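You operate a simulated robot arm through the tools that you are given. There is no shell and no other tool.

Carry out the task below with a simulated robot arm. There is one attempt and no reset: what you move stays moved.

Task
Open all three tally bays: white stack in 1, yellow in 2, pink in 3.

Only the result counts: the job must be done as asked and must still hold three seconds after the hand-in. Knocking over, shifting, dropping, spilling or breaking anything else fails it.

Robot
A 6-joint arm with a two-finger gripper, fixed in place. Base frame: the origin is on the floor under the middle of its stand, x ahead of it, y to its left, z up; the work surface is at about z = 800. Readings come in mm, rad, newtons and seconds.
With the tool pointing down near the work surface it reaches from about 420 to 840 mm from the base axis. Its first joint turns from -2.897 to 2.897 rad. Payload 1.66 kg.
Tool frame: the origin (TCP) lies between the finger pads and is the grasp point; the fingertips stand 16 mm ahead of it; z points along the fingers, y is the line along which they close. The gripper opens to 111 mm; its body begins 104 mm behind the TCP.
Orientation is that of the tool frame in the base frame, as a unit quaternion [x, y, z, w]. With the fingers straight down and closing along the base's y, the tool's x points along the base's -x, its y along +y and its z along -z.

Tools
- The arm moves only by the tool arm_command. Its argument "commands" is a list of rows, each a list of 6 numbers: the shift along the tool's x, y, z in mm, then the turn, a rotation vector about the tool's x, y, z in rad. In form: [[x, y, z, wx, wy, wz], ...]. A call has 1 to 20 rows; each row shifts and turns the commanded pose from where the row before left it, along the tool's axes as they then stand. "claw" is the gripper command, from -1 (fully open) to 1 (shut), values between in proportion, set as the call begins (left out, the last holds). Rows are played at 5 a second. More than 50 mm and 0.15 rad between two rows, or a gripper value outside its range, and nothing of the call is played. Where a pose cannot be reached the arm comes as near as it can. A force on the tool above 90 N (or 10 N above the force at the start of the call, whichever is more), or a blocked arm, ends the call early, and 0.2 s more pass. Each finger travels about 169.8 mm/s and halts on what it meets, pressing with about 32 N; the grip force reading is that of the motor and also rises with nothing between the fingers. The clock runs only during rows and for 0.2 s after the last one: add rows that do not move to give the fingers time. The reply holds the time, the measured pose of the TCP, the force on the tool along the base axes, the opening and the grip force, in the units named above and with some noise, with the torque about the TCP (base axes, N m) and any sound that the robot's microphone picked up.
- Cameras (640 x 400 px; columns grow to the right, rows downward): "scene" is fixed at [50.4, -500.1, 1526.8]; the picture's right is [0.63, -0.78, 0.00], its down [-0.44, -0.36, -0.82] and it looks along [0.64, 0.52, -0.57] (base axes); focal length 341 px, centre (320, 200). "wrist" rides on the gripper at [70, 14, -143] in the tool frame; the picture's right is [-0.19, 0.98, 0.00], its down [-0.87, -0.17, -0.47] and it looks along [-0.46, -0.09, 0.88] (tool axes); focal length 230 px, centre (320, 200). There is no depth. A picture from a camera that has moved, and an enlarged one, comes with that camera's place and axes in the base frame and with its lens.
- capture(camera): a new picture of that camera. No time passes.
- slide_trunk(by): moves the trunk up (or, below 0, down) by that many mm; the arm rides with it, the base frame stays. It gives what a move gives, with no picture.
- zoom(camera, box): a new picture of the part [left, top, right, bottom] of that camera's present view, enlarged. No time passes.
- sign_off(): hands the job in; it is judged then, once.

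Places have to be worked out from the pictures, the camera data and where the tool is seen. Open the gripper and draw the arm clear of the work before you hand the job in, unless the task says otherwise.

The tools are called after "Request:" by a JSON object that holds its "fn" and its "kwargs". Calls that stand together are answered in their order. arm_command: Moves the arm, as the interface text tells. Its arguments: {"type":"object","properties":{"commands":{"type":"array","items":{"type":"array","items":{"type":"number"}}},"claw":{"type":"number"}},"required":["commands"]} The other tools are called the same way: slide_trunk (by) moves the trunk up or down; capture (camera) takes a picture; zoom (camera, box) takes an enlarged picture of a part of a camera's view; sign_off () hands the job in.

At the start:

```text
t: 0.0
tcp_pos: [379.8, 118.3, 1090.2]
tool_rot: [-0.001, 1.0, 0.0, 0.0]
contact_force: [-0.2, -0.9, 0.1]
torque: [0.02, 0.01, 0.05]
gripper_width: 110.9
grip_force: 0.2
trunk travel left (down, up): [-125.0, 465.0]
```

scene: 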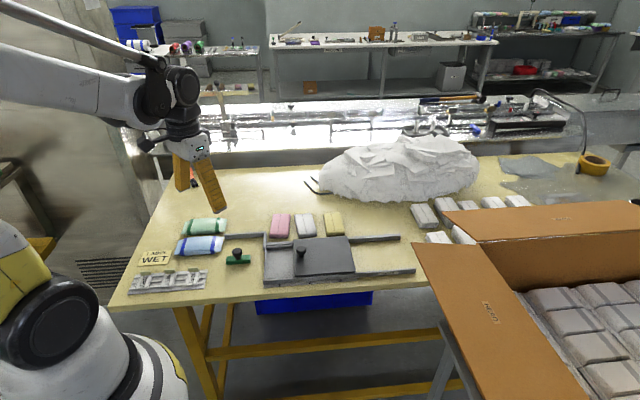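
wrist: 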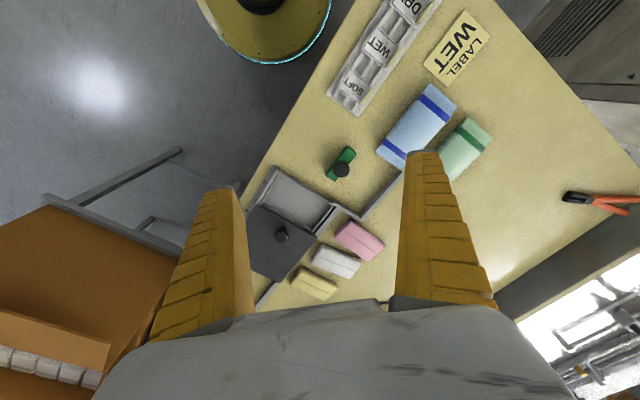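

I'll start by looking closely at the tray, lid, and stacks before moving anything.

Request:
{"fn": "zoom", "kwargs": {"camera": "scene", "box": [220, 190, 440, 310]}}

Request:
{"fn": "zoom", "kwargs": {"camera": "wrist", "box": [230, 130, 430, 310]}}

Request:
{"fn": "zoom", "kwargs": {"camera": "scene", "box": [110, 200, 270, 300]}}

```text
2.91 times, centred on (330, 250) of scene
camera zoom: at [50.4, -500.1, 1526.8], right [0.63, -0.78, 0.0], down [-0.44, -0.36, -0.82], along [0.64, 0.52, -0.57], focal length 992 px, centre (291, 54)
```

zoom: 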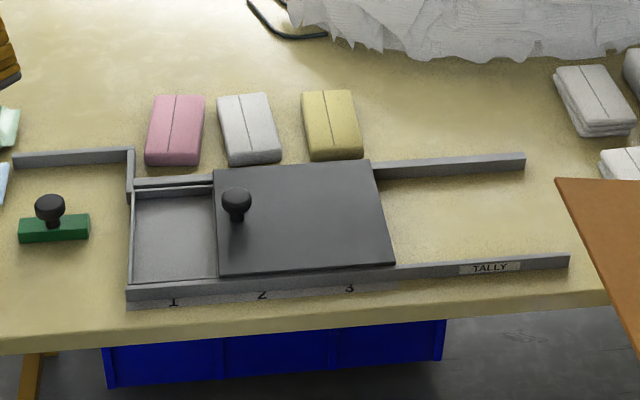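

```text
2.22 times, centred on (330, 220) of wrist
camera zoom: at [308.1, 132.9, 1231.9], right [0.19, 0.98, 0.0], down [0.87, -0.17, 0.47], along [0.46, -0.09, -0.88], focal length 511 px, centre (298, 156)
```

zoom: 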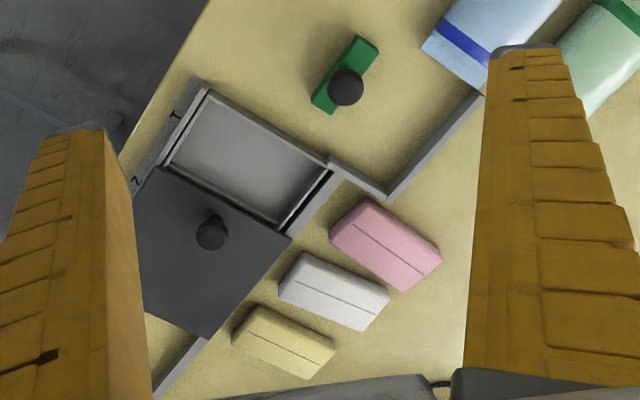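

```text
4.00 times, centred on (190, 250) of scene
camera zoom: at [50.4, -500.1, 1526.8], right [0.63, -0.78, 0.0], down [-0.44, -0.36, -0.82], along [0.64, 0.52, -0.57], focal length 1364 px, centre (840, 0)
```

zoom: 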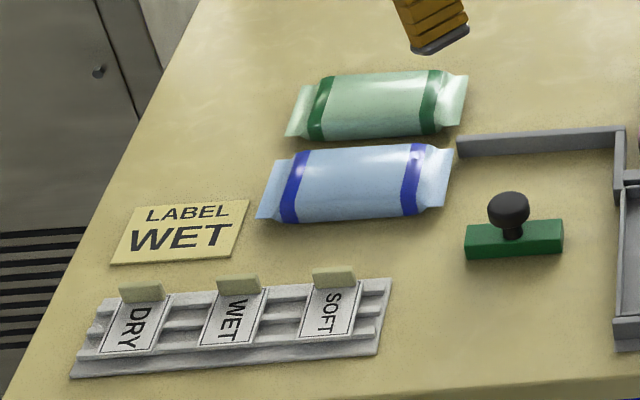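

The sliding lid (knob near x≈577, y≈0) currently covers bays 2 and 3, and its rails run at about −45° (+x, −y). I'll move the arm at a safe height to a better viewpoint, turned 45° so the wrist camera faces the tray squarely.

Request:
{"fn": "arm_command", "kwargs": {"commands": [[-25, -24, 0, 0, 0, 0], [-25, -24, 0, 0, 0, 0], [-25, -24, 0, 0, 0, 0], [-25, -24, 0, 0, 0, 0], [0, 0, 0, 0, 0, -0.131], [0, 0, 0, 0, 0, -0.131], [0, 0, 0, 0, 0, -0.131], [0, 0, 0, 0, 0, -0.131], [0, 0, 0, 0, 0, -0.131], [0, 0, 0, 0, 0, -0.13], [0, 0, 0, 0, 0, 0], [0, 0, 0, 0, 0, 0]], "claw": -1}}

Request:
{"fn": "capture", "kwargs": {"camera": "wrist"}}

Request:
{"fn": "capture", "kwargs": {"camera": "scene"}}

```text
t: 2.6
tcp_pos: [480.1, 23.6, 1090.1]
tool_rot: [-0.383, 0.924, 0.0, 0.0]
contact_force: [-0.4, 1.0, 0.3]
torque: [0.0, -0.02, 0.01]
gripper_width: 111.1
grip_force: 0.0
trunk travel left (down, up): [-125.0, 465.0]
```

```text
taken
camera wrist: at [419.5, -16.2, 1231.9], right [-0.56, 0.83, 0.0], down [0.73, 0.49, 0.47], along [0.39, 0.26, -0.88], focal length 230 px, centre (320, 200)
```

wrist: 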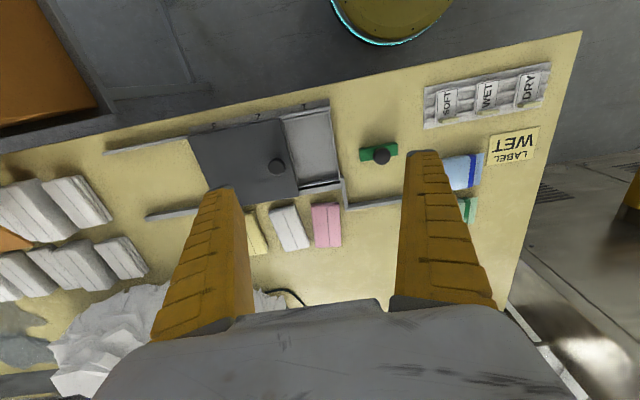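

```text
taken
```

scene: 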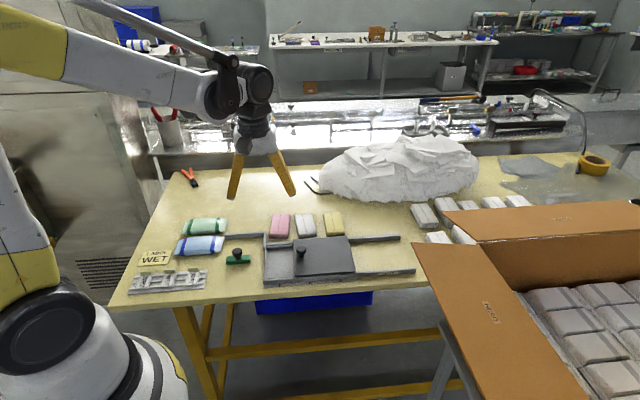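

The view is good. I'll zoom into the wrist view of the tray region to measure it.

Request:
{"fn": "zoom", "kwargs": {"camera": "wrist", "box": [180, 90, 350, 200]}}

Request:
{"fn": "zoom", "kwargs": {"camera": "wrist", "box": [230, 170, 400, 280]}}

```text
3.64 times, centred on (265, 145) of wrist
camera zoom: at [419.5, -16.2, 1231.9], right [-0.56, 0.83, 0.0], down [0.73, 0.49, 0.47], along [0.39, 0.26, -0.88], focal length 837 px, centre (520, 400)
```

zoom: 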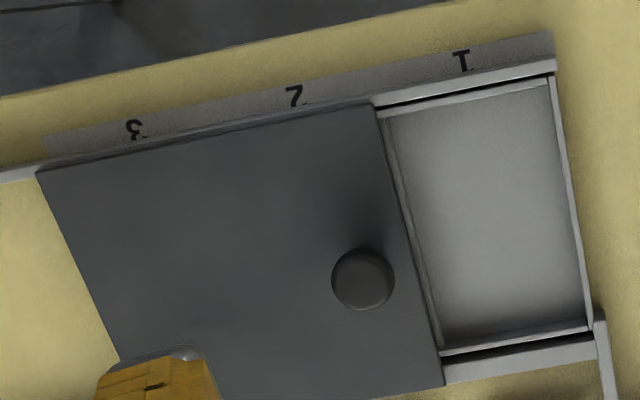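

```text
3.64 times, centred on (315, 225) of wrist
camera zoom: at [419.5, -16.2, 1231.9], right [-0.56, 0.83, 0.0], down [0.73, 0.49, 0.47], along [0.39, 0.26, -0.88], focal length 837 px, centre (338, 109)
```

zoom: 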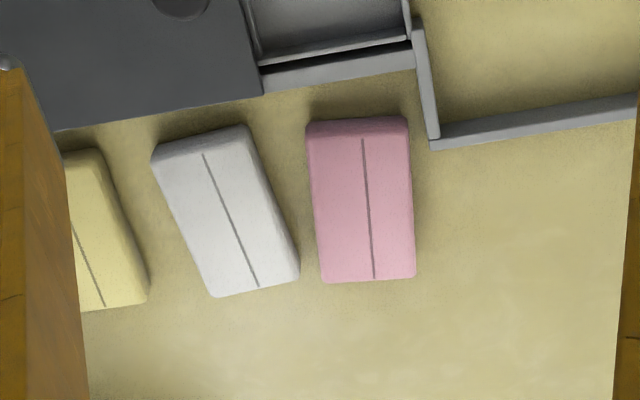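

The knob is at roughly (577, −1) and the lid is about 167 × 148 mm with its front-left corner near (505, −37). I'll descend above the knob, still well clear, to refine its position and height.

Request:
{"fn": "arm_command", "kwargs": {"commands": [[-10.2, -17.2, 30, 0, 0, 0], [-10.2, -17.2, 30, 0, 0, 0], [-10.2, -17.2, 30, 0, 0, 0], [-10.2, -17.2, 30, 0, 0, 0], [-10.3, -17.1, 30, 0, 0, 0], [0, 0, 0, 0, 0, 0], [0, 0, 0, 0, 0, 0]]}}

Request:
{"fn": "capture", "kwargs": {"camera": "wrist"}}

Request:
{"fn": "zoom", "kwargs": {"camera": "scene", "box": [220, 150, 440, 310]}}

```text
t: 4.2
tcp_pos: [574.9, -0.6, 938.7]
tool_rot: [-0.383, 0.924, 0.0, 0.0]
contact_force: [0.3, 0.4, -0.6]
torque: [0.0, 0.03, 0.0]
gripper_width: 111.0
grip_force: 0.0
trunk travel left (down, up): [-125.0, 465.0]
```

```text
taken
camera wrist: at [515.2, -40.7, 1080.9], right [-0.56, 0.83, 0.0], down [0.73, 0.49, 0.47], along [0.39, 0.26, -0.88], focal length 230 px, centre (320, 200)
```

wrist: 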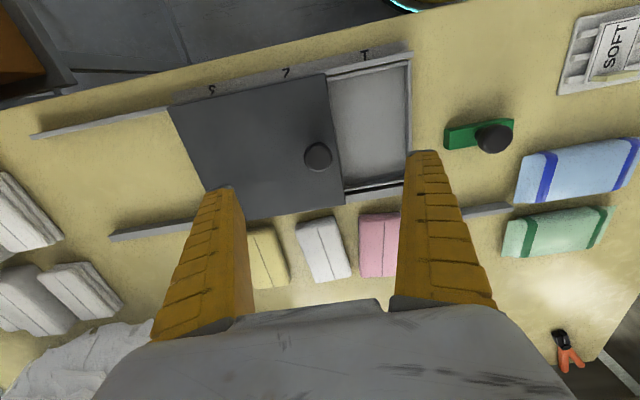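

```text
2.50 times, centred on (330, 230) of scene
camera zoom: at [50.4, -500.1, 1526.8], right [0.63, -0.78, 0.0], down [-0.44, -0.36, -0.82], along [0.64, 0.52, -0.57], focal length 852 px, centre (295, 125)
```

zoom: 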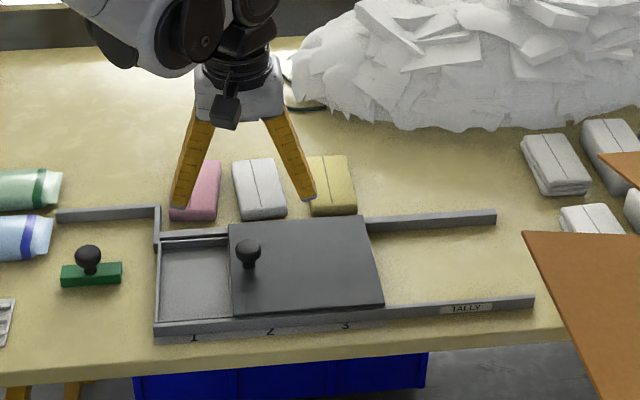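

Request:
{"fn": "zoom", "kwargs": {"camera": "wrist", "box": [240, 40, 430, 210]}}

Request:
{"fn": "zoom", "kwargs": {"camera": "scene", "box": [260, 210, 360, 290]}}

Request:
{"fn": "zoom", "kwargs": {"camera": "wrist", "box": [230, 190, 430, 310]}}

```text
2.35 times, centred on (335, 125) of wrist
camera zoom: at [515.2, -40.7, 1080.9], right [-0.56, 0.83, 0.0], down [0.73, 0.49, 0.47], along [0.39, 0.26, -0.88], focal length 541 px, centre (285, 376)
```

zoom: 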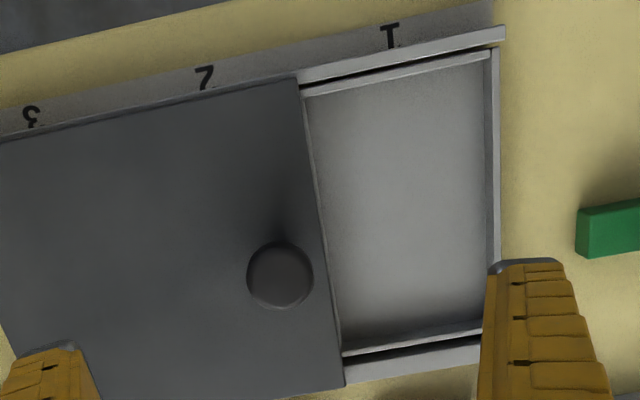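

```text
5.00 times, centred on (310, 250) of scene
camera zoom: at [50.4, -500.1, 1526.8], right [0.63, -0.78, 0.0], down [-0.44, -0.36, -0.82], along [0.64, 0.52, -0.57], focal length 1705 px, centre (370, -50)
```

zoom: 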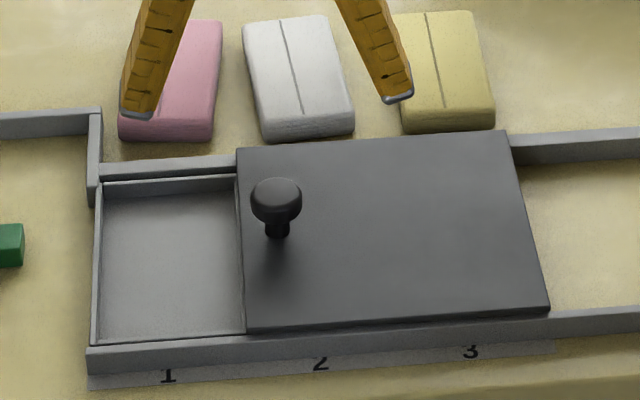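

```text
3.20 times, centred on (330, 250) of wrist
camera zoom: at [515.2, -40.7, 1080.9], right [-0.56, 0.83, 0.0], down [0.73, 0.49, 0.47], along [0.39, 0.26, -0.88], focal length 736 px, centre (288, 40)
```

zoom: 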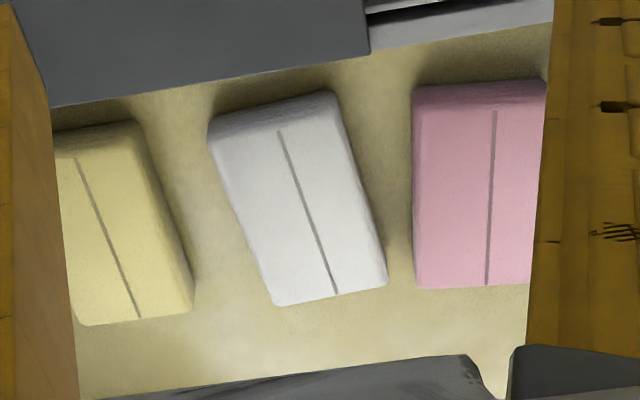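

Lid top is about z≈827 and the knob head spans about z 843–862. Before sliding, I'll hover further along the slide path, raised, to check clearance to the carton flap on the right.

Request:
{"fn": "arm_command", "kwargs": {"commands": [[0, -25, -25, 0, 0, 0], [0, -25, -25, 0, 0, 0], [0, -25, -20, 0, 0, 0], [0, -25, 0, 0, 0, 0], [0, 0, 0, 0, 0, 0], [0, 0, 0, 0, 0, 0]]}}

Request:
{"fn": "capture", "kwargs": {"camera": "wrist"}}

Request:
{"fn": "capture", "kwargs": {"camera": "scene"}}

```text
t: 5.6
tcp_pos: [645.4, -70.6, 1010.9]
tool_rot: [-0.382, 0.924, 0.0, 0.0]
contact_force: [0.5, 0.0, 0.5]
torque: [0.02, 0.01, -0.01]
gripper_width: 110.8
grip_force: 0.0
trunk travel left (down, up): [-125.0, 465.0]
```

```text
taken
camera wrist: at [586.1, -111.0, 1152.6], right [-0.56, 0.83, 0.0], down [0.73, 0.49, 0.47], along [0.39, 0.26, -0.88], focal length 230 px, centre (320, 200)
```

wrist: 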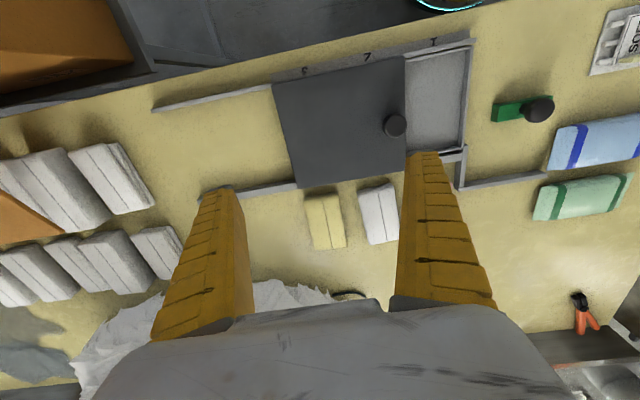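

```text
taken
```

scene: 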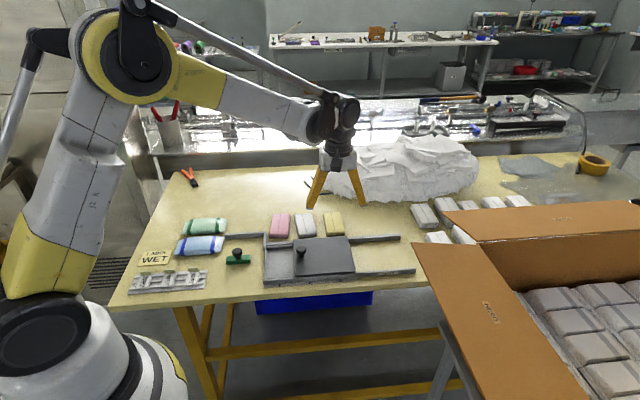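

Request:
{"fn": "zoom", "kwargs": {"camera": "wrist", "box": [0, 0, 200, 125]}}

Request:
{"fn": "zoom", "kwargs": {"camera": "scene", "box": [380, 180, 640, 342]}}

```text
3.20 times, centred on (100, 62) of wrist
camera zoom: at [586.1, -111.0, 1152.6], right [-0.56, 0.83, 0.0], down [0.73, 0.49, 0.47], along [0.39, 0.26, -0.88], focal length 736 px, centre (1024, 640)
```

zoom: 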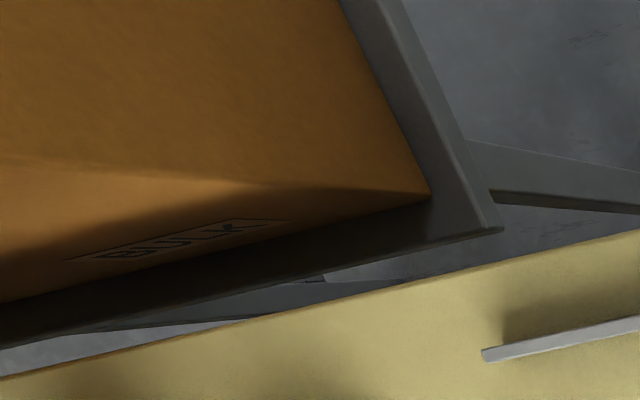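

```text
2.46 times, centred on (510, 261) of scene
camera zoom: at [50.4, -500.1, 1526.8], right [0.63, -0.78, 0.0], down [-0.44, -0.36, -0.82], along [0.64, 0.52, -0.57], focal length 839 px, centre (-148, 50)
```

zoom: 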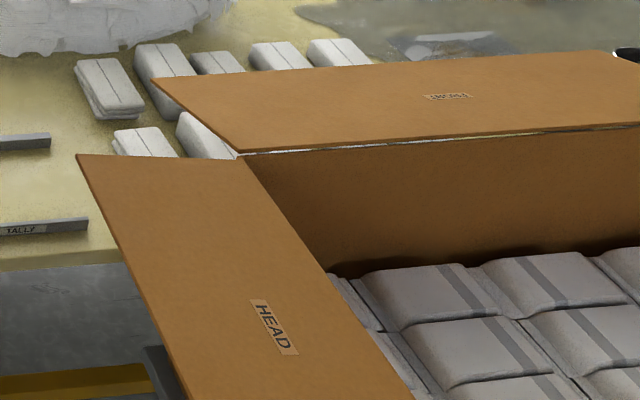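

The carton's flaps sit around z≈935–1000 and at least 180 mm from the planned knob end position, so the path is clear. I'll return over the knob and descend so the open fingers straddle it, with fingertips about 8 mm above the lid.

Request:
{"fn": "arm_command", "kwargs": {"commands": [[0, 24.5, 0, 0, 0, 0], [0, 24.5, 0, 0, 0, 0], [0, 24.5, 0, 0, 0, 0], [0, 24.7, 0, 0, 0, 0], [0, 0, 0, 0, 0, 0], [0, 0, 30, 0, 0, 0], [0, 0, 30, 0, 0, 0], [0, 0, 30, 0, 0, 0], [0, 0, 25, 0, 0, 0], [0, 0, 20, 0, 0, 0], [0, 0, 14, 0, 0, 0], [0, 0, 10, 0, 0, 0], [0, 0, 0, 0, 0, 0], [0, 0, 0, 0, 0, 0]]}}

Request:
{"fn": "capture", "kwargs": {"camera": "wrist"}}

Request:
{"fn": "zoom", "kwargs": {"camera": "scene", "box": [250, 190, 370, 290]}}

```text
t: 8.6
tcp_pos: [576.5, -1.7, 850.1]
tool_rot: [-0.383, 0.924, 0.0, -0.001]
contact_force: [0.5, -0.3, -0.8]
torque: [0.0, 0.0, 0.01]
gripper_width: 110.5
grip_force: 0.0
trunk travel left (down, up): [-125.0, 465.0]
```

```text
taken
camera wrist: at [516.6, -41.8, 993.3], right [-0.56, 0.83, 0.0], down [0.73, 0.49, 0.47], along [0.39, 0.26, -0.88], focal length 230 px, centre (320, 200)
```

wrist: 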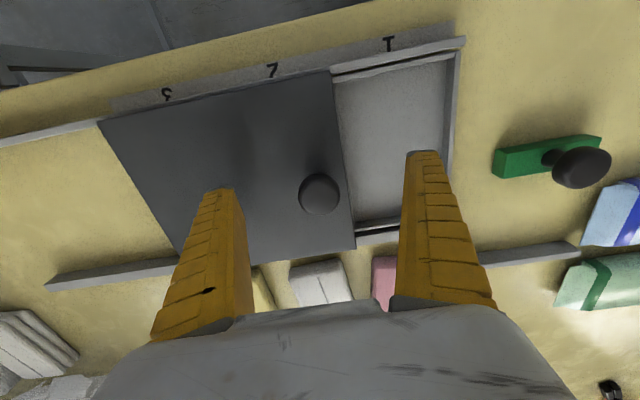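

```text
4.00 times, centred on (310, 240) of scene
camera zoom: at [50.4, -500.1, 1526.8], right [0.63, -0.78, 0.0], down [-0.44, -0.36, -0.82], along [0.64, 0.52, -0.57], focal length 1364 px, centre (360, 40)
```

zoom: 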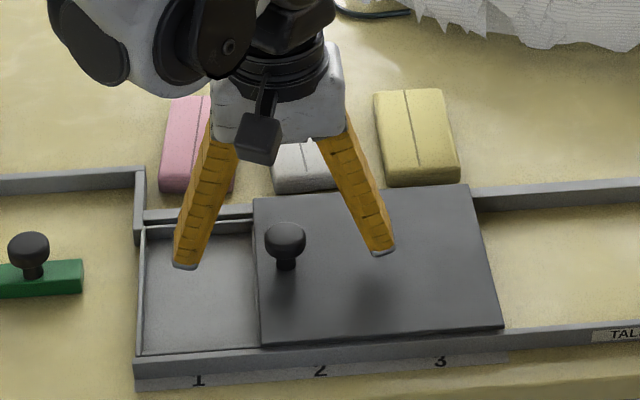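

The knob sits exactly at the TCP projection. I'll close to about a 34 mm opening to straddle it loosely, then push 20 mm along the rails as a test.

Request:
{"fn": "arm_command", "kwargs": {"commands": [[0, 0, 0, 0, 0, 0], [0, 0, 0, 0, 0, 0], [0, 0, 0, 0, 0, 0], [0, -4, 0, 0, 0, 0], [0, -4, 0, 0, 0, 0], [0, -4, 0, 0, 0, 0], [0, -4, 0, 0, 0, 0], [0, -4, 0, 0, 0, 0], [0, 0, 0, 0, 0, 0], [0, 0, 0, 0, 0, 0]], "claw": 0.39}}

Request:
{"fn": "capture", "kwargs": {"camera": "wrist"}}

Request:
{"fn": "zoom", "kwargs": {"camera": "scene", "box": [250, 190, 370, 290]}}

```text
t: 10.8
tcp_pos: [590.3, -16.5, 851.3]
tool_rot: [-0.382, 0.924, 0.001, 0.0]
contact_force: [-0.1, 0.6, 0.8]
torque: [0.05, -0.02, 0.03]
gripper_width: 36.4
grip_force: 1.7
trunk travel left (down, up): [-125.0, 465.0]
```

```text
taken
camera wrist: at [530.8, -56.5, 993.4], right [-0.56, 0.83, 0.0], down [0.73, 0.49, 0.47], along [0.39, 0.26, -0.88], focal length 230 px, centre (320, 200)
```

wrist: 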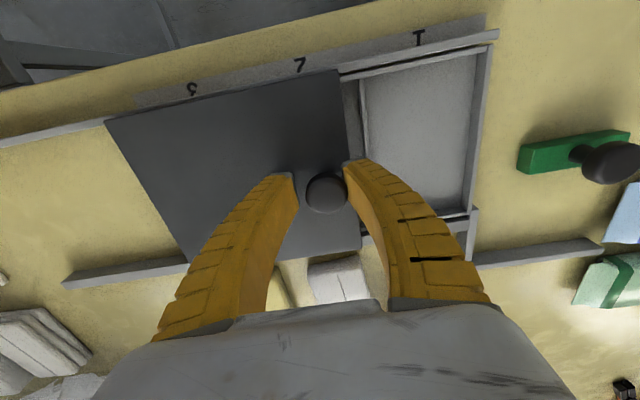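

```text
4.00 times, centred on (310, 240) of scene
camera zoom: at [50.4, -500.1, 1526.8], right [0.63, -0.78, 0.0], down [-0.44, -0.36, -0.82], along [0.64, 0.52, -0.57], focal length 1364 px, centre (360, 40)
```

zoom: 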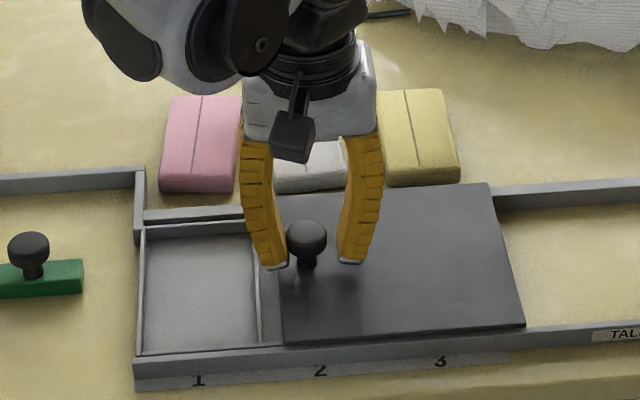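

The lid slides freely and straight. I'll continue pushing another 140 mm at moderate speed.

Request:
{"fn": "arm_command", "kwargs": {"commands": [[0, -8, 0, 0, 0, 0], [0, -8, 0, 0, 0, 0], [0, -8, 0, 0, 0, 0], [0, -8, 0, 0, 0, 0], [0, -8, 0, 0, 0, 0], [0, -8, 0, 0, 0, 0], [0, -8, 0, 0, 0, 0], [0, -8, 0, 0, 0, 0], [0, -8, 0, 0, 0, 0], [0, -8, 0, 0, 0, 0], [0, -8, 0, 0, 0, 0], [0, -8, 0, 0, 0, 0], [0, -8, 0, 0, 0, 0], [0, -8, 0, 0, 0, 0], [0, -8, 0, 0, 0, 0], [0, -8, 0, 0, 0, 0], [0, -6, 0, 0, 0, 0], [0, -4, 0, 0, 0, 0], [0, 0, 0, 0, 0, 0], [0, 0, 0, 0, 0, 0]]}}

Request:
{"fn": "capture", "kwargs": {"camera": "wrist"}}

Request:
{"fn": "zoom", "kwargs": {"camera": "scene", "box": [250, 190, 440, 310]}}

```text
t: 15.0
tcp_pos: [688.9, -113.2, 850.7]
tool_rot: [-0.382, 0.924, 0.0, 0.001]
contact_force: [-0.3, 0.1, 1.2]
torque: [0.0, 0.01, -0.02]
gripper_width: 36.7
grip_force: 1.7
trunk travel left (down, up): [-125.0, 465.0]
```

```text
taken
camera wrist: at [628.5, -154.1, 993.1], right [-0.56, 0.83, 0.0], down [0.73, 0.49, 0.47], along [0.39, 0.26, -0.88], focal length 230 px, centre (320, 200)
```

wrist: 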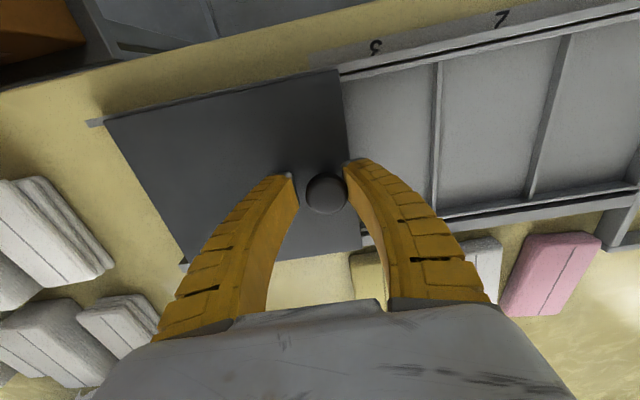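

```text
3.33 times, centred on (345, 250) of scene
camera zoom: at [50.4, -500.1, 1526.8], right [0.63, -0.78, 0.0], down [-0.44, -0.36, -0.82], along [0.64, 0.52, -0.57], focal length 1137 px, centre (237, 33)
```

zoom: 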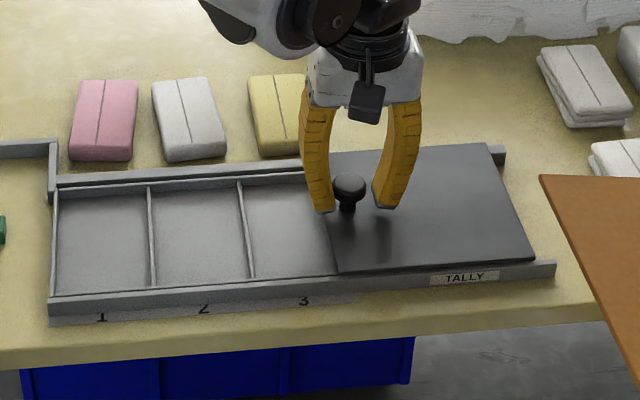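

The lid is almost clear; bay 3's right edge is still covered by roughly 10 mm. I'll push another ~14 mm in small steps, watching for an end stop.

Request:
{"fn": "arm_command", "kwargs": {"commands": [[0, -3, 0, 0, 0, 0], [0, -3, 0, 0, 0, 0], [0, -3, 0, 0, 0, 0], [0, -3, 0, 0, 0, 0], [0, -2, 0, 0, 0, 0], [0, 0, 0, 0, 0, 0], [0, 0, 0, 0, 0, 0]]}}

Request:
{"fn": "capture", "kwargs": {"camera": "wrist"}}

Request:
{"fn": "zoom", "kwargs": {"camera": "scene", "box": [250, 190, 440, 310]}}

```text
t: 16.6
tcp_pos: [698.6, -123.0, 851.0]
tool_rot: [-0.382, 0.924, 0.0, 0.0]
contact_force: [1.0, -0.1, -0.1]
torque: [0.0, -0.01, 0.0]
gripper_width: 36.6
grip_force: 1.4
trunk travel left (down, up): [-125.0, 465.0]
```

```text
taken
camera wrist: at [638.7, -163.7, 993.4], right [-0.56, 0.83, 0.0], down [0.73, 0.49, 0.47], along [0.39, 0.26, -0.88], focal length 230 px, centre (320, 200)
```

wrist: 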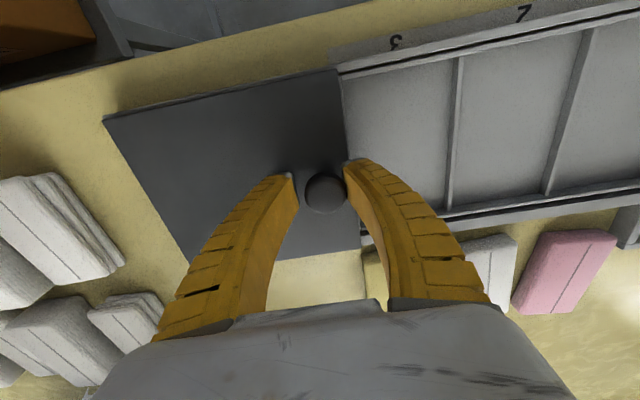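

```text
3.33 times, centred on (345, 250) of scene
camera zoom: at [50.4, -500.1, 1526.8], right [0.63, -0.78, 0.0], down [-0.44, -0.36, -0.82], along [0.64, 0.52, -0.57], focal length 1137 px, centre (237, 33)
```

zoom: 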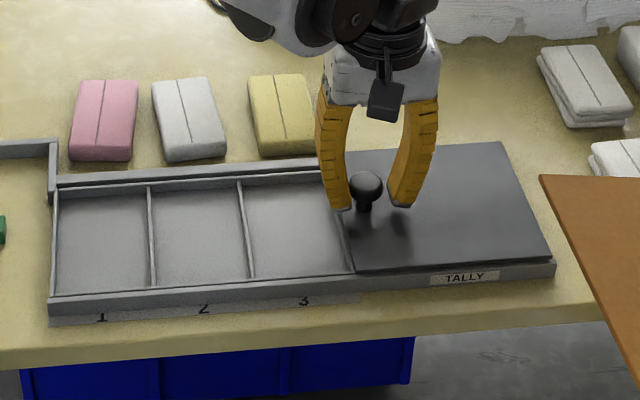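

Request:
{"fn": "zoom", "kwargs": {"camera": "scene", "box": [330, 225, 430, 290]}}

Request:
{"fn": "zoom", "kwargs": {"camera": "wrist", "box": [300, 30, 500, 260]}}

```text
6.15 times, centred on (380, 258) of scene
camera zoom: at [50.4, -500.1, 1526.8], right [0.63, -0.78, 0.0], down [-0.44, -0.36, -0.82], along [0.64, 0.52, -0.57], focal length 2098 px, centre (-49, -154)
```

zoom: 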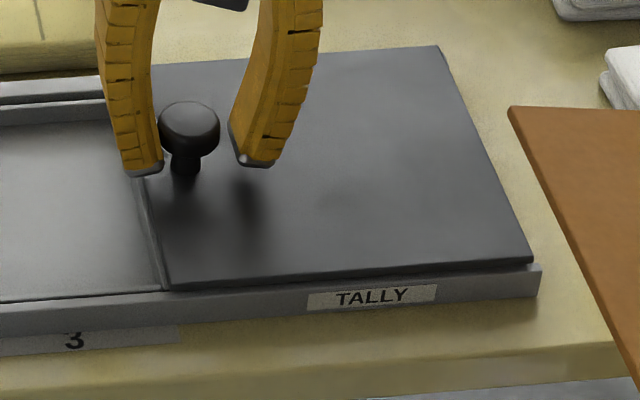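

```text
1.74 times, centred on (400, 145) of wrist
camera zoom: at [638.7, -163.7, 993.4], right [-0.56, 0.83, 0.0], down [0.73, 0.49, 0.47], along [0.39, 0.26, -0.88], focal length 400 px, centre (181, 296)
```

zoom: 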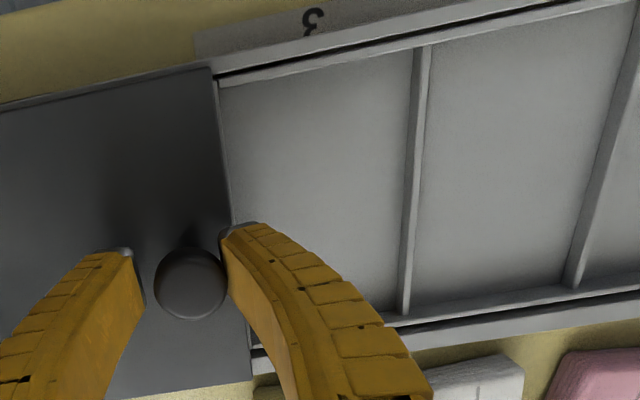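

Bay 3's right wall is just appearing next to the lid edge. I'll nudge about 4 mm more for margin, then back off and raise the open gripper straight up.

Request:
{"fn": "arm_command", "kwargs": {"commands": [[0, -2, 0, 0, 0, 0], [0, -2, 0, 0, 0, 0], [0, 0, 0, 0, 0, 0], [0, 0, 0, 0, 0, 0]]}}

Request:
{"fn": "zoom", "kwargs": {"camera": "scene", "box": [330, 225, 430, 290]}}

```text
t: 17.6
tcp_pos: [702.1, -126.8, 852.3]
tool_rot: [-0.382, 0.924, 0.0, 0.001]
contact_force: [-4.0, 5.9, 1.7]
torque: [0.07, 0.03, 0.01]
gripper_width: 40.8
grip_force: 4.7
trunk travel left (down, up): [-125.0, 465.0]
```

```text
6.15 times, centred on (380, 258) of scene
camera zoom: at [50.4, -500.1, 1526.8], right [0.63, -0.78, 0.0], down [-0.44, -0.36, -0.82], along [0.64, 0.52, -0.57], focal length 2098 px, centre (-49, -154)
```

zoom: 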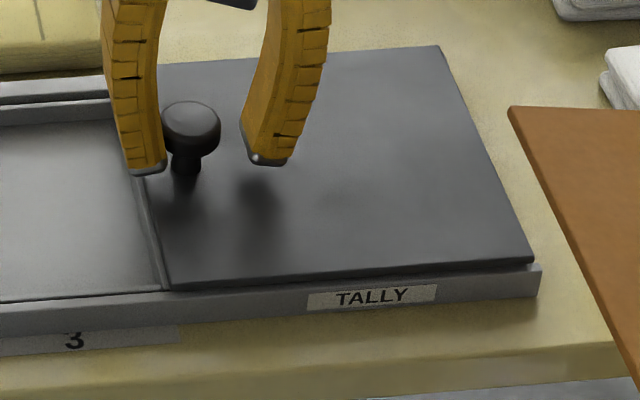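

The force rise to ~7 N without further lid movement shows the lid reached its end stop, so it is fully open. I'll back off, open, rise, and go to a viewpoint over the three stacks.

Request:
{"fn": "arm_command", "kwargs": {"commands": [[0, 3, 0, 0, 0, 0], [0, 2, 0, 0, 0, 0], [0, 0, 0, 0, 0, 0]]}}

Request:
{"fn": "arm_command", "kwargs": {"commands": [[0, 0, 0, 0, 0, 0], [0, 0, 0, 0, 0, 0], [0, 0, -15, 0, 0, 0], [0, 0, -25, 0, 0, 0], [0, 0, -30, 0, 0, 0], [0, 0, -30, 0, 0, 0], [-17.7, 35.2, 0, 0, 0, 0], [-17.7, 35.2, 0, 0, 0, 0], [-17.7, 35.2, 0, 0, 0, 0], [-17.7, 35.2, 0, 0, 0, 0], [-17.7, 35.2, 0, 0, 0, 0], [0, 0, 0, 0, 0, 0], [0, 0, 0, 0, 0, 0]], "claw": -1}}

Request:
{"fn": "capture", "kwargs": {"camera": "wrist"}}

Request:
{"fn": "zoom", "kwargs": {"camera": "scene", "box": [250, 190, 440, 310]}}

```text
t: 18.4
tcp_pos: [698.1, -123.4, 850.5]
tool_rot: [-0.382, 0.924, 0.0, 0.0]
contact_force: [0.1, 0.5, -0.5]
torque: [-0.02, -0.03, -0.01]
gripper_width: 36.5
grip_force: 1.8
trunk travel left (down, up): [-125.0, 465.0]
```

```text
t: 21.2
tcp_pos: [634.5, 63.3, 950.2]
tool_rot: [-0.383, 0.924, -0.001, -0.001]
contact_force: [1.0, 0.7, 0.0]
torque: [0.03, -0.01, -0.01]
gripper_width: 110.9
grip_force: 0.1
trunk travel left (down, up): [-125.0, 465.0]
```

```text
taken
camera wrist: at [573.4, 23.1, 1092.7], right [-0.56, 0.83, 0.0], down [0.73, 0.49, 0.47], along [0.39, 0.26, -0.88], focal length 230 px, centre (320, 200)
```

wrist: 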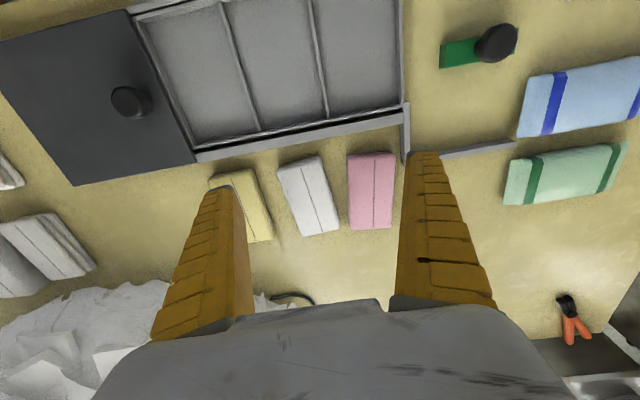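

```text
3.33 times, centred on (345, 250) of scene
camera zoom: at [50.4, -500.1, 1526.8], right [0.63, -0.78, 0.0], down [-0.44, -0.36, -0.82], along [0.64, 0.52, -0.57], focal length 1137 px, centre (237, 33)
```

zoom: 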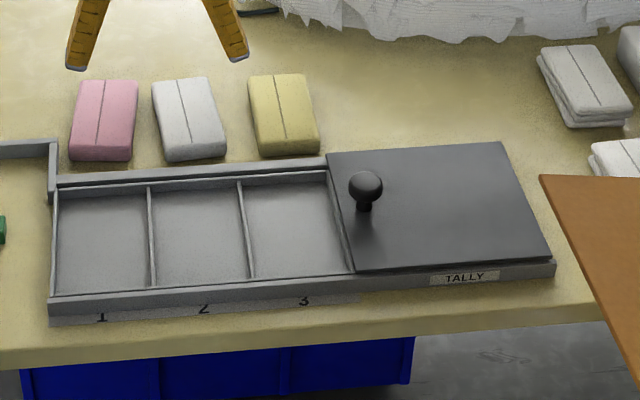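

All three bays are now open. I'll zoom the wrist view on the stacks and on the bays to measure positions and yaw.

Request:
{"fn": "zoom", "kwargs": {"camera": "wrist", "box": [200, 130, 420, 260]}}

Request:
{"fn": "zoom", "kwargs": {"camera": "wrist", "box": [120, 0, 420, 170]}}

Request:
{"fn": "zoom", "kwargs": {"camera": "scene", "box": [260, 200, 360, 290]}}

```text
2.91 times, centred on (310, 195) of wrist
camera zoom: at [573.4, 23.1, 1092.7], right [-0.56, 0.83, 0.0], down [0.73, 0.49, 0.47], along [0.39, 0.26, -0.88], focal length 669 px, centre (349, 214)
```

zoom: 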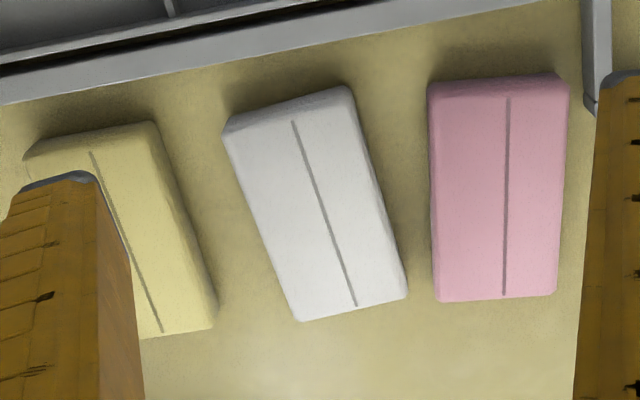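

```text
2.13 times, centred on (270, 85) of wrist
camera zoom: at [573.4, 23.1, 1092.7], right [-0.56, 0.83, 0.0], down [0.73, 0.49, 0.47], along [0.39, 0.26, -0.88], focal length 491 px, centre (427, 445)
```

zoom: 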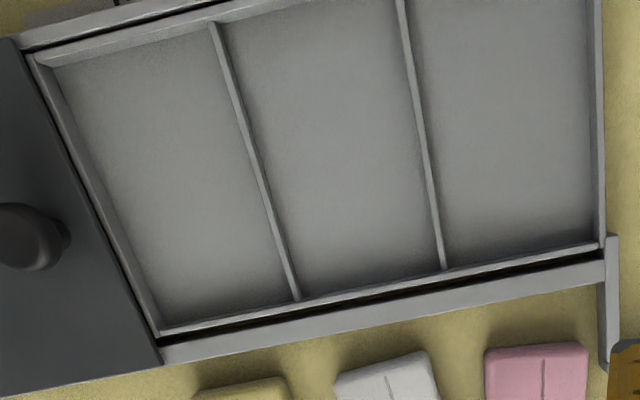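

```text
4.44 times, centred on (310, 245) of scene
camera zoom: at [50.4, -500.1, 1526.8], right [0.63, -0.78, 0.0], down [-0.44, -0.36, -0.82], along [0.64, 0.52, -0.57], focal length 1515 px, centre (364, 0)
```

zoom: 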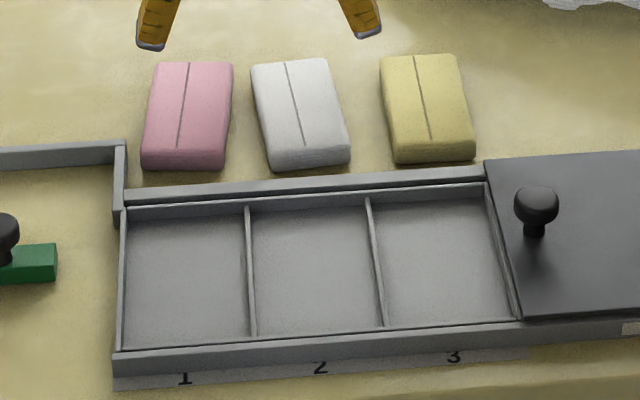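

Request:
{"fn": "zoom", "kwargs": {"camera": "scene", "box": [262, 230, 312, 262]}}

Request:
{"fn": "zoom", "kwargs": {"camera": "scene", "box": [310, 230, 360, 290]}}

Request:
{"fn": "zoom", "kwargs": {"camera": "scene", "box": [258, 260, 318, 300]}}

```text
12.50 times, centred on (287, 246) of scene
camera zoom: at [50.4, -500.1, 1526.8], right [0.63, -0.78, 0.0], down [-0.44, -0.36, -0.82], along [0.64, 0.52, -0.57], focal length 4262 px, centre (732, -375)
```

zoom: 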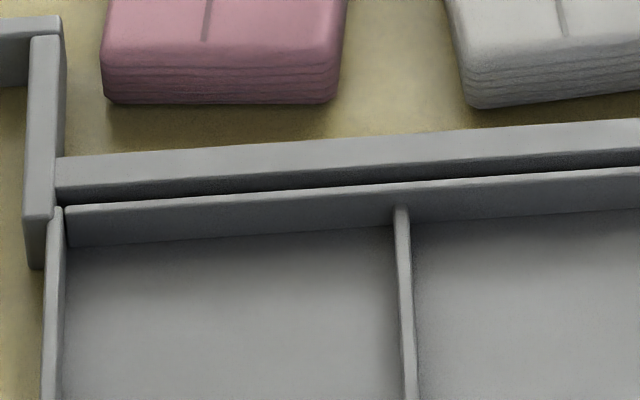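

```text
6.67 times, centred on (335, 260) of scene
camera zoom: at [50.4, -500.1, 1526.8], right [0.63, -0.78, 0.0], down [-0.44, -0.36, -0.82], along [0.64, 0.52, -0.57], focal length 2273 px, centre (220, -200)
```

zoom: 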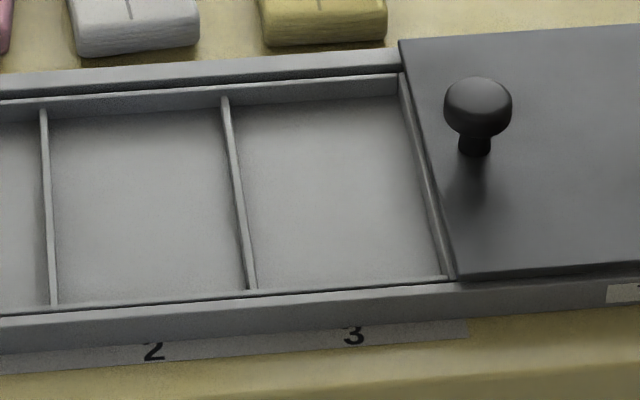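

```text
10.00 times, centred on (288, 280) of scene
camera zoom: at [50.4, -500.1, 1526.8], right [0.63, -0.78, 0.0], down [-0.44, -0.36, -0.82], along [0.64, 0.52, -0.57], focal length 3410 px, centre (640, -600)
```

zoom: 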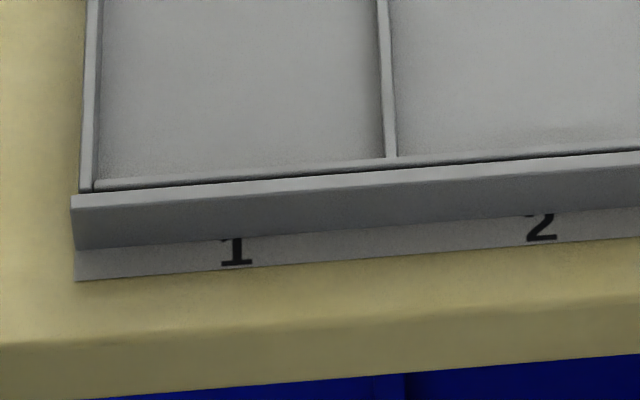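

The bay walls rise only ~11 mm above the floor, and the stacks are ~20 mm high, ~57 mm wide, ~103 mm long. Bay centres come out at about B1 (530, 40), B2 (588, −19), B3 (648, −77), aligned at 45°. Yellow has the widest gaps so I'll do it first; I'm moving above it for a precise look.

Request:
{"fn": "arm_command", "kwargs": {"commands": [[-14, -30.4, 0, 0, 0, 0], [-14, -30.4, 0, 0, 0, 0], [-14, -30.4, 0, 0, 0, 0], [-14, -30.3, 0, 0, 0, 0], [0, 0, 0, 0, 0, 0], [0, 0, 0, 0, 0, 0]]}}

Request:
{"fn": "capture", "kwargs": {"camera": "wrist"}}

Request:
{"fn": "zoom", "kwargs": {"camera": "wrist", "box": [230, 90, 430, 290]}}

```text
t: 22.6
tcp_pos: [762.1, 16.9, 950.6]
tool_rot: [-0.383, 0.924, 0.001, 0.0]
contact_force: [-0.4, 0.0, -0.5]
torque: [-0.04, -0.03, 0.04]
gripper_width: 110.5
grip_force: 0.1
trunk travel left (down, up): [-125.0, 465.0]
```

```text
taken
camera wrist: at [701.2, -22.9, 1093.6], right [-0.56, 0.83, 0.0], down [0.73, 0.49, 0.47], along [0.39, 0.26, -0.88], focal length 230 px, centre (320, 200)
```

wrist: 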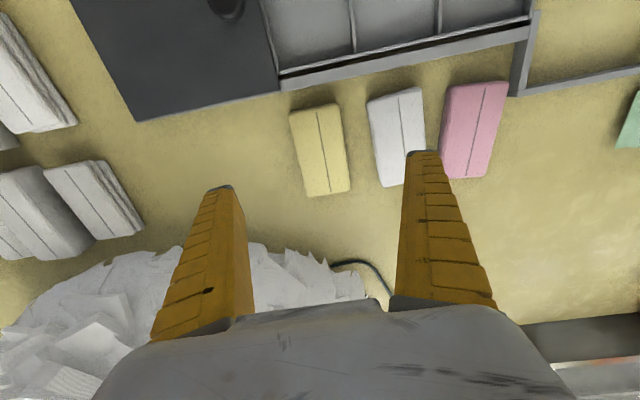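

```text
2.00 times, centred on (330, 190) of wrist
camera zoom: at [701.2, -22.9, 1093.6], right [-0.56, 0.83, 0.0], down [0.73, 0.49, 0.47], along [0.39, 0.26, -0.88], focal length 460 px, centre (300, 220)
```

zoom: 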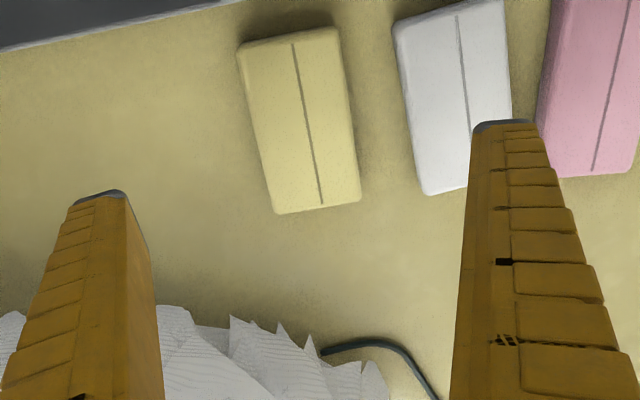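

Yellow is at about (768, 27) with yaw ≈44.5°, already matching the tool's 45°. I'll centre over it, pre-close to ~72 mm, and descend to z≈865 for a final check.

Request:
{"fn": "arm_command", "kwargs": {"commands": [[-6, 1.5, 0, 0, 0, 0], [-5.3, 1.5, 0, 0, 0, 0], [0, 0, 25, 0, 0, 0], [0, 0, 25, 0, 0, 0], [0, 0, 20, 0, 0, 0], [0, 0, 15, 0, 0, 0], [0, 0, 0, 0, 0, 0], [0, 0, 0, 0, 0, 0]], "claw": -0.3}}

Request:
{"fn": "capture", "kwargs": {"camera": "wrist"}}

Request:
{"fn": "zoom", "kwargs": {"camera": "scene", "box": [290, 170, 390, 250]}}

```text
t: 24.4
tcp_pos: [769.1, 28.4, 864.5]
tool_rot: [-0.383, 0.924, -0.001, 0.001]
contact_force: [0.7, 0.5, 0.1]
torque: [-0.01, 0.0, 0.0]
gripper_width: 73.8
grip_force: 1.3
trunk travel left (down, up): [-125.0, 465.0]
```

```text
taken
camera wrist: at [707.8, -12.6, 1007.9], right [-0.56, 0.83, 0.0], down [0.73, 0.49, 0.47], along [0.39, 0.26, -0.88], focal length 230 px, centre (320, 200)
```

wrist: 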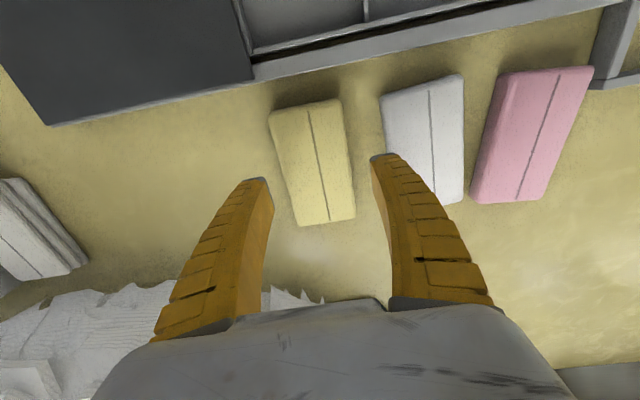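

```text
5.00 times, centred on (340, 210) of scene
camera zoom: at [50.4, -500.1, 1526.8], right [0.63, -0.78, 0.0], down [-0.44, -0.36, -0.82], along [0.64, 0.52, -0.57], focal length 1705 px, centre (220, 150)
```

zoom: 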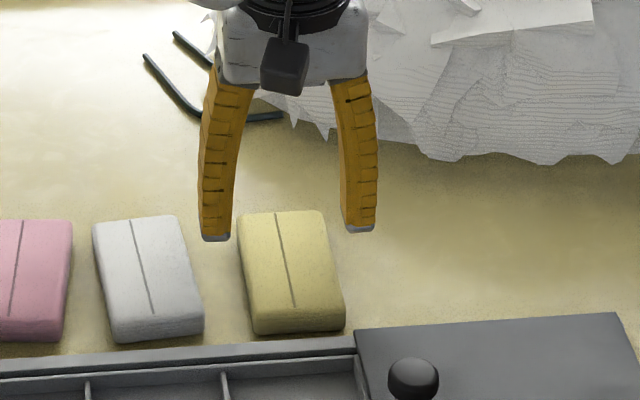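

The stack seam passes within ~1 mm of the TCP line and yaw matches. I'll descend to z≈824 with fingertips ~8 mm above the table.

Request:
{"fn": "arm_command", "kwargs": {"commands": [[0, 0, 12, 0, 0, 0], [0, 0, 10, 0, 0, 0], [0, 0, 8, 0, 0, 0], [0, 0, 6, 0, 0, 0], [0, 0, 4.5, 0, 0, 0], [0, 0, 0, 0, 0, 0], [0, 0, 0, 0, 0, 0]]}}

Request:
{"fn": "zoom", "kwargs": {"camera": "scene", "box": [290, 170, 390, 250]}}

Request:
{"fn": "capture", "kwargs": {"camera": "wrist"}}

```text
t: 26.0
tcp_pos: [768.2, 27.3, 824.9]
tool_rot: [-0.383, 0.924, -0.001, 0.001]
contact_force: [0.6, -0.6, -0.6]
torque: [0.04, -0.03, -0.01]
gripper_width: 73.8
grip_force: 1.4
trunk travel left (down, up): [-125.0, 465.0]
```

```text
5.00 times, centred on (340, 210) of scene
camera zoom: at [50.4, -500.1, 1526.8], right [0.63, -0.78, 0.0], down [-0.44, -0.36, -0.82], along [0.64, 0.52, -0.57], focal length 1705 px, centre (220, 150)
```

zoom: 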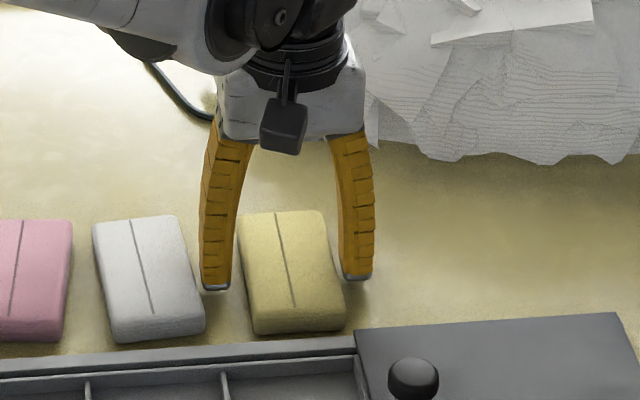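

```text
taken
camera wrist: at [708.1, -12.7, 967.3], right [-0.56, 0.83, 0.0], down [0.73, 0.49, 0.47], along [0.39, 0.26, -0.88], focal length 230 px, centre (320, 200)
```

wrist: 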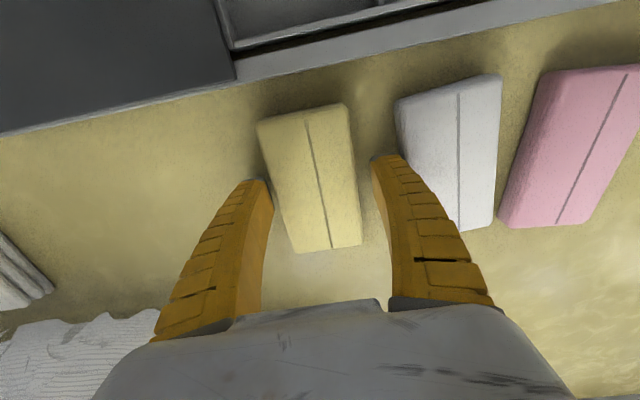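

Both fingers straddle the yellow stack cleanly. Closing on it now.

Request:
{"fn": "arm_command", "kwargs": {"commands": [[0, 0, 0, 0, 0, 0], [0, 0, 0, 0, 0, 0], [0, 0, 0, 0, 0, 0], [0, 0, 0, 0, 0, 0], [0, 0, 0, 0, 0, 0]], "claw": 0.5}}

Request:
{"fn": "capture", "kwargs": {"camera": "wrist"}}

Request:
{"fn": "zoom", "kwargs": {"camera": "scene", "box": [290, 170, 390, 250]}}

```text
t: 27.2
tcp_pos: [767.2, 28.7, 825.8]
tool_rot: [-0.383, 0.924, 0.001, 0.0]
contact_force: [0.5, -0.1, 4.9]
torque: [-0.06, -0.09, -0.02]
gripper_width: 55.5
grip_force: 31.9
trunk travel left (down, up): [-125.0, 465.0]
```

```text
taken
camera wrist: at [707.9, -12.7, 967.6], right [-0.56, 0.83, 0.0], down [0.73, 0.49, 0.47], along [0.39, 0.26, -0.88], focal length 230 px, centre (320, 200)
```

wrist: 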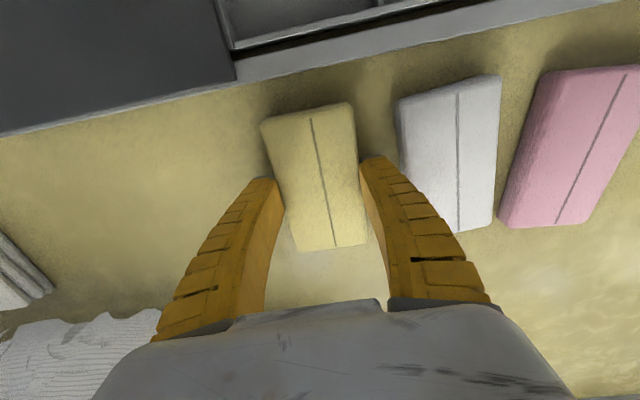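

```text
5.00 times, centred on (340, 210) of scene
camera zoom: at [50.4, -500.1, 1526.8], right [0.63, -0.78, 0.0], down [-0.44, -0.36, -0.82], along [0.64, 0.52, -0.57], focal length 1705 px, centre (220, 150)
```

zoom: 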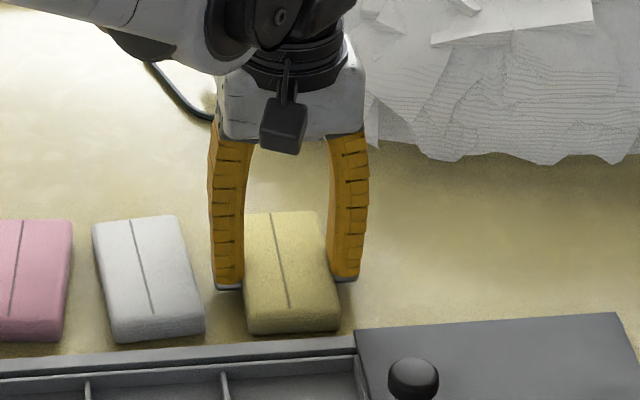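

Grip is firm: width 55.5 mm at 32 N. I'll lift slowly and check that the stack comes along level.

Request:
{"fn": "arm_command", "kwargs": {"commands": [[0, 0, -3, 0, 0, 0], [0, 0, -5, 0, 0, 0], [0, 0, -6, 0, 0, 0], [0, 0, -8, 0, 0, 0], [0, 0, -10, 0, 0, 0], [0, 0, -10, 0, 0, 0], [0, 0, 0, 0, 0, 0], [0, 0, 0, 0, 0, 0]]}}

Request:
{"fn": "capture", "kwargs": {"camera": "wrist"}}

Request:
{"fn": "zoom", "kwargs": {"camera": "scene", "box": [290, 170, 390, 250]}}

```text
t: 29.0
tcp_pos: [767.6, 27.8, 866.7]
tool_rot: [-0.383, 0.924, 0.0, 0.0]
contact_force: [0.8, 0.4, -0.4]
torque: [0.02, 0.02, -0.04]
gripper_width: 54.5
grip_force: 31.8
trunk travel left (down, up): [-125.0, 465.0]
```

```text
taken
camera wrist: at [707.2, -12.4, 1009.0], right [-0.56, 0.83, 0.0], down [0.73, 0.49, 0.47], along [0.39, 0.26, -0.88], focal length 230 px, centre (320, 200)
```

wrist: 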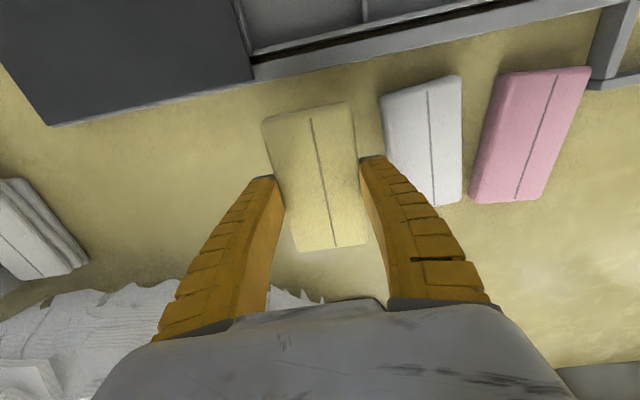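

```text
5.00 times, centred on (340, 210) of scene
camera zoom: at [50.4, -500.1, 1526.8], right [0.63, -0.78, 0.0], down [-0.44, -0.36, -0.82], along [0.64, 0.52, -0.57], focal length 1705 px, centre (220, 150)
```

zoom: 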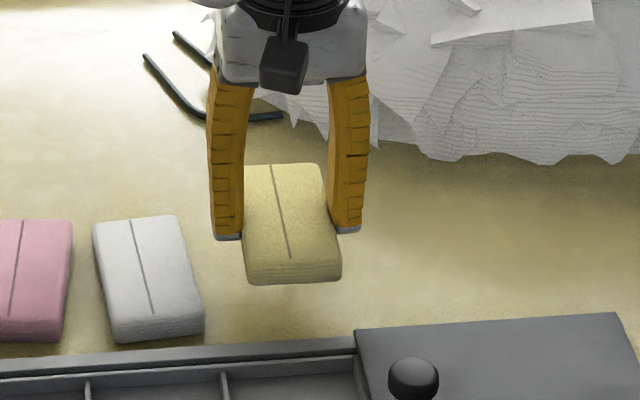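

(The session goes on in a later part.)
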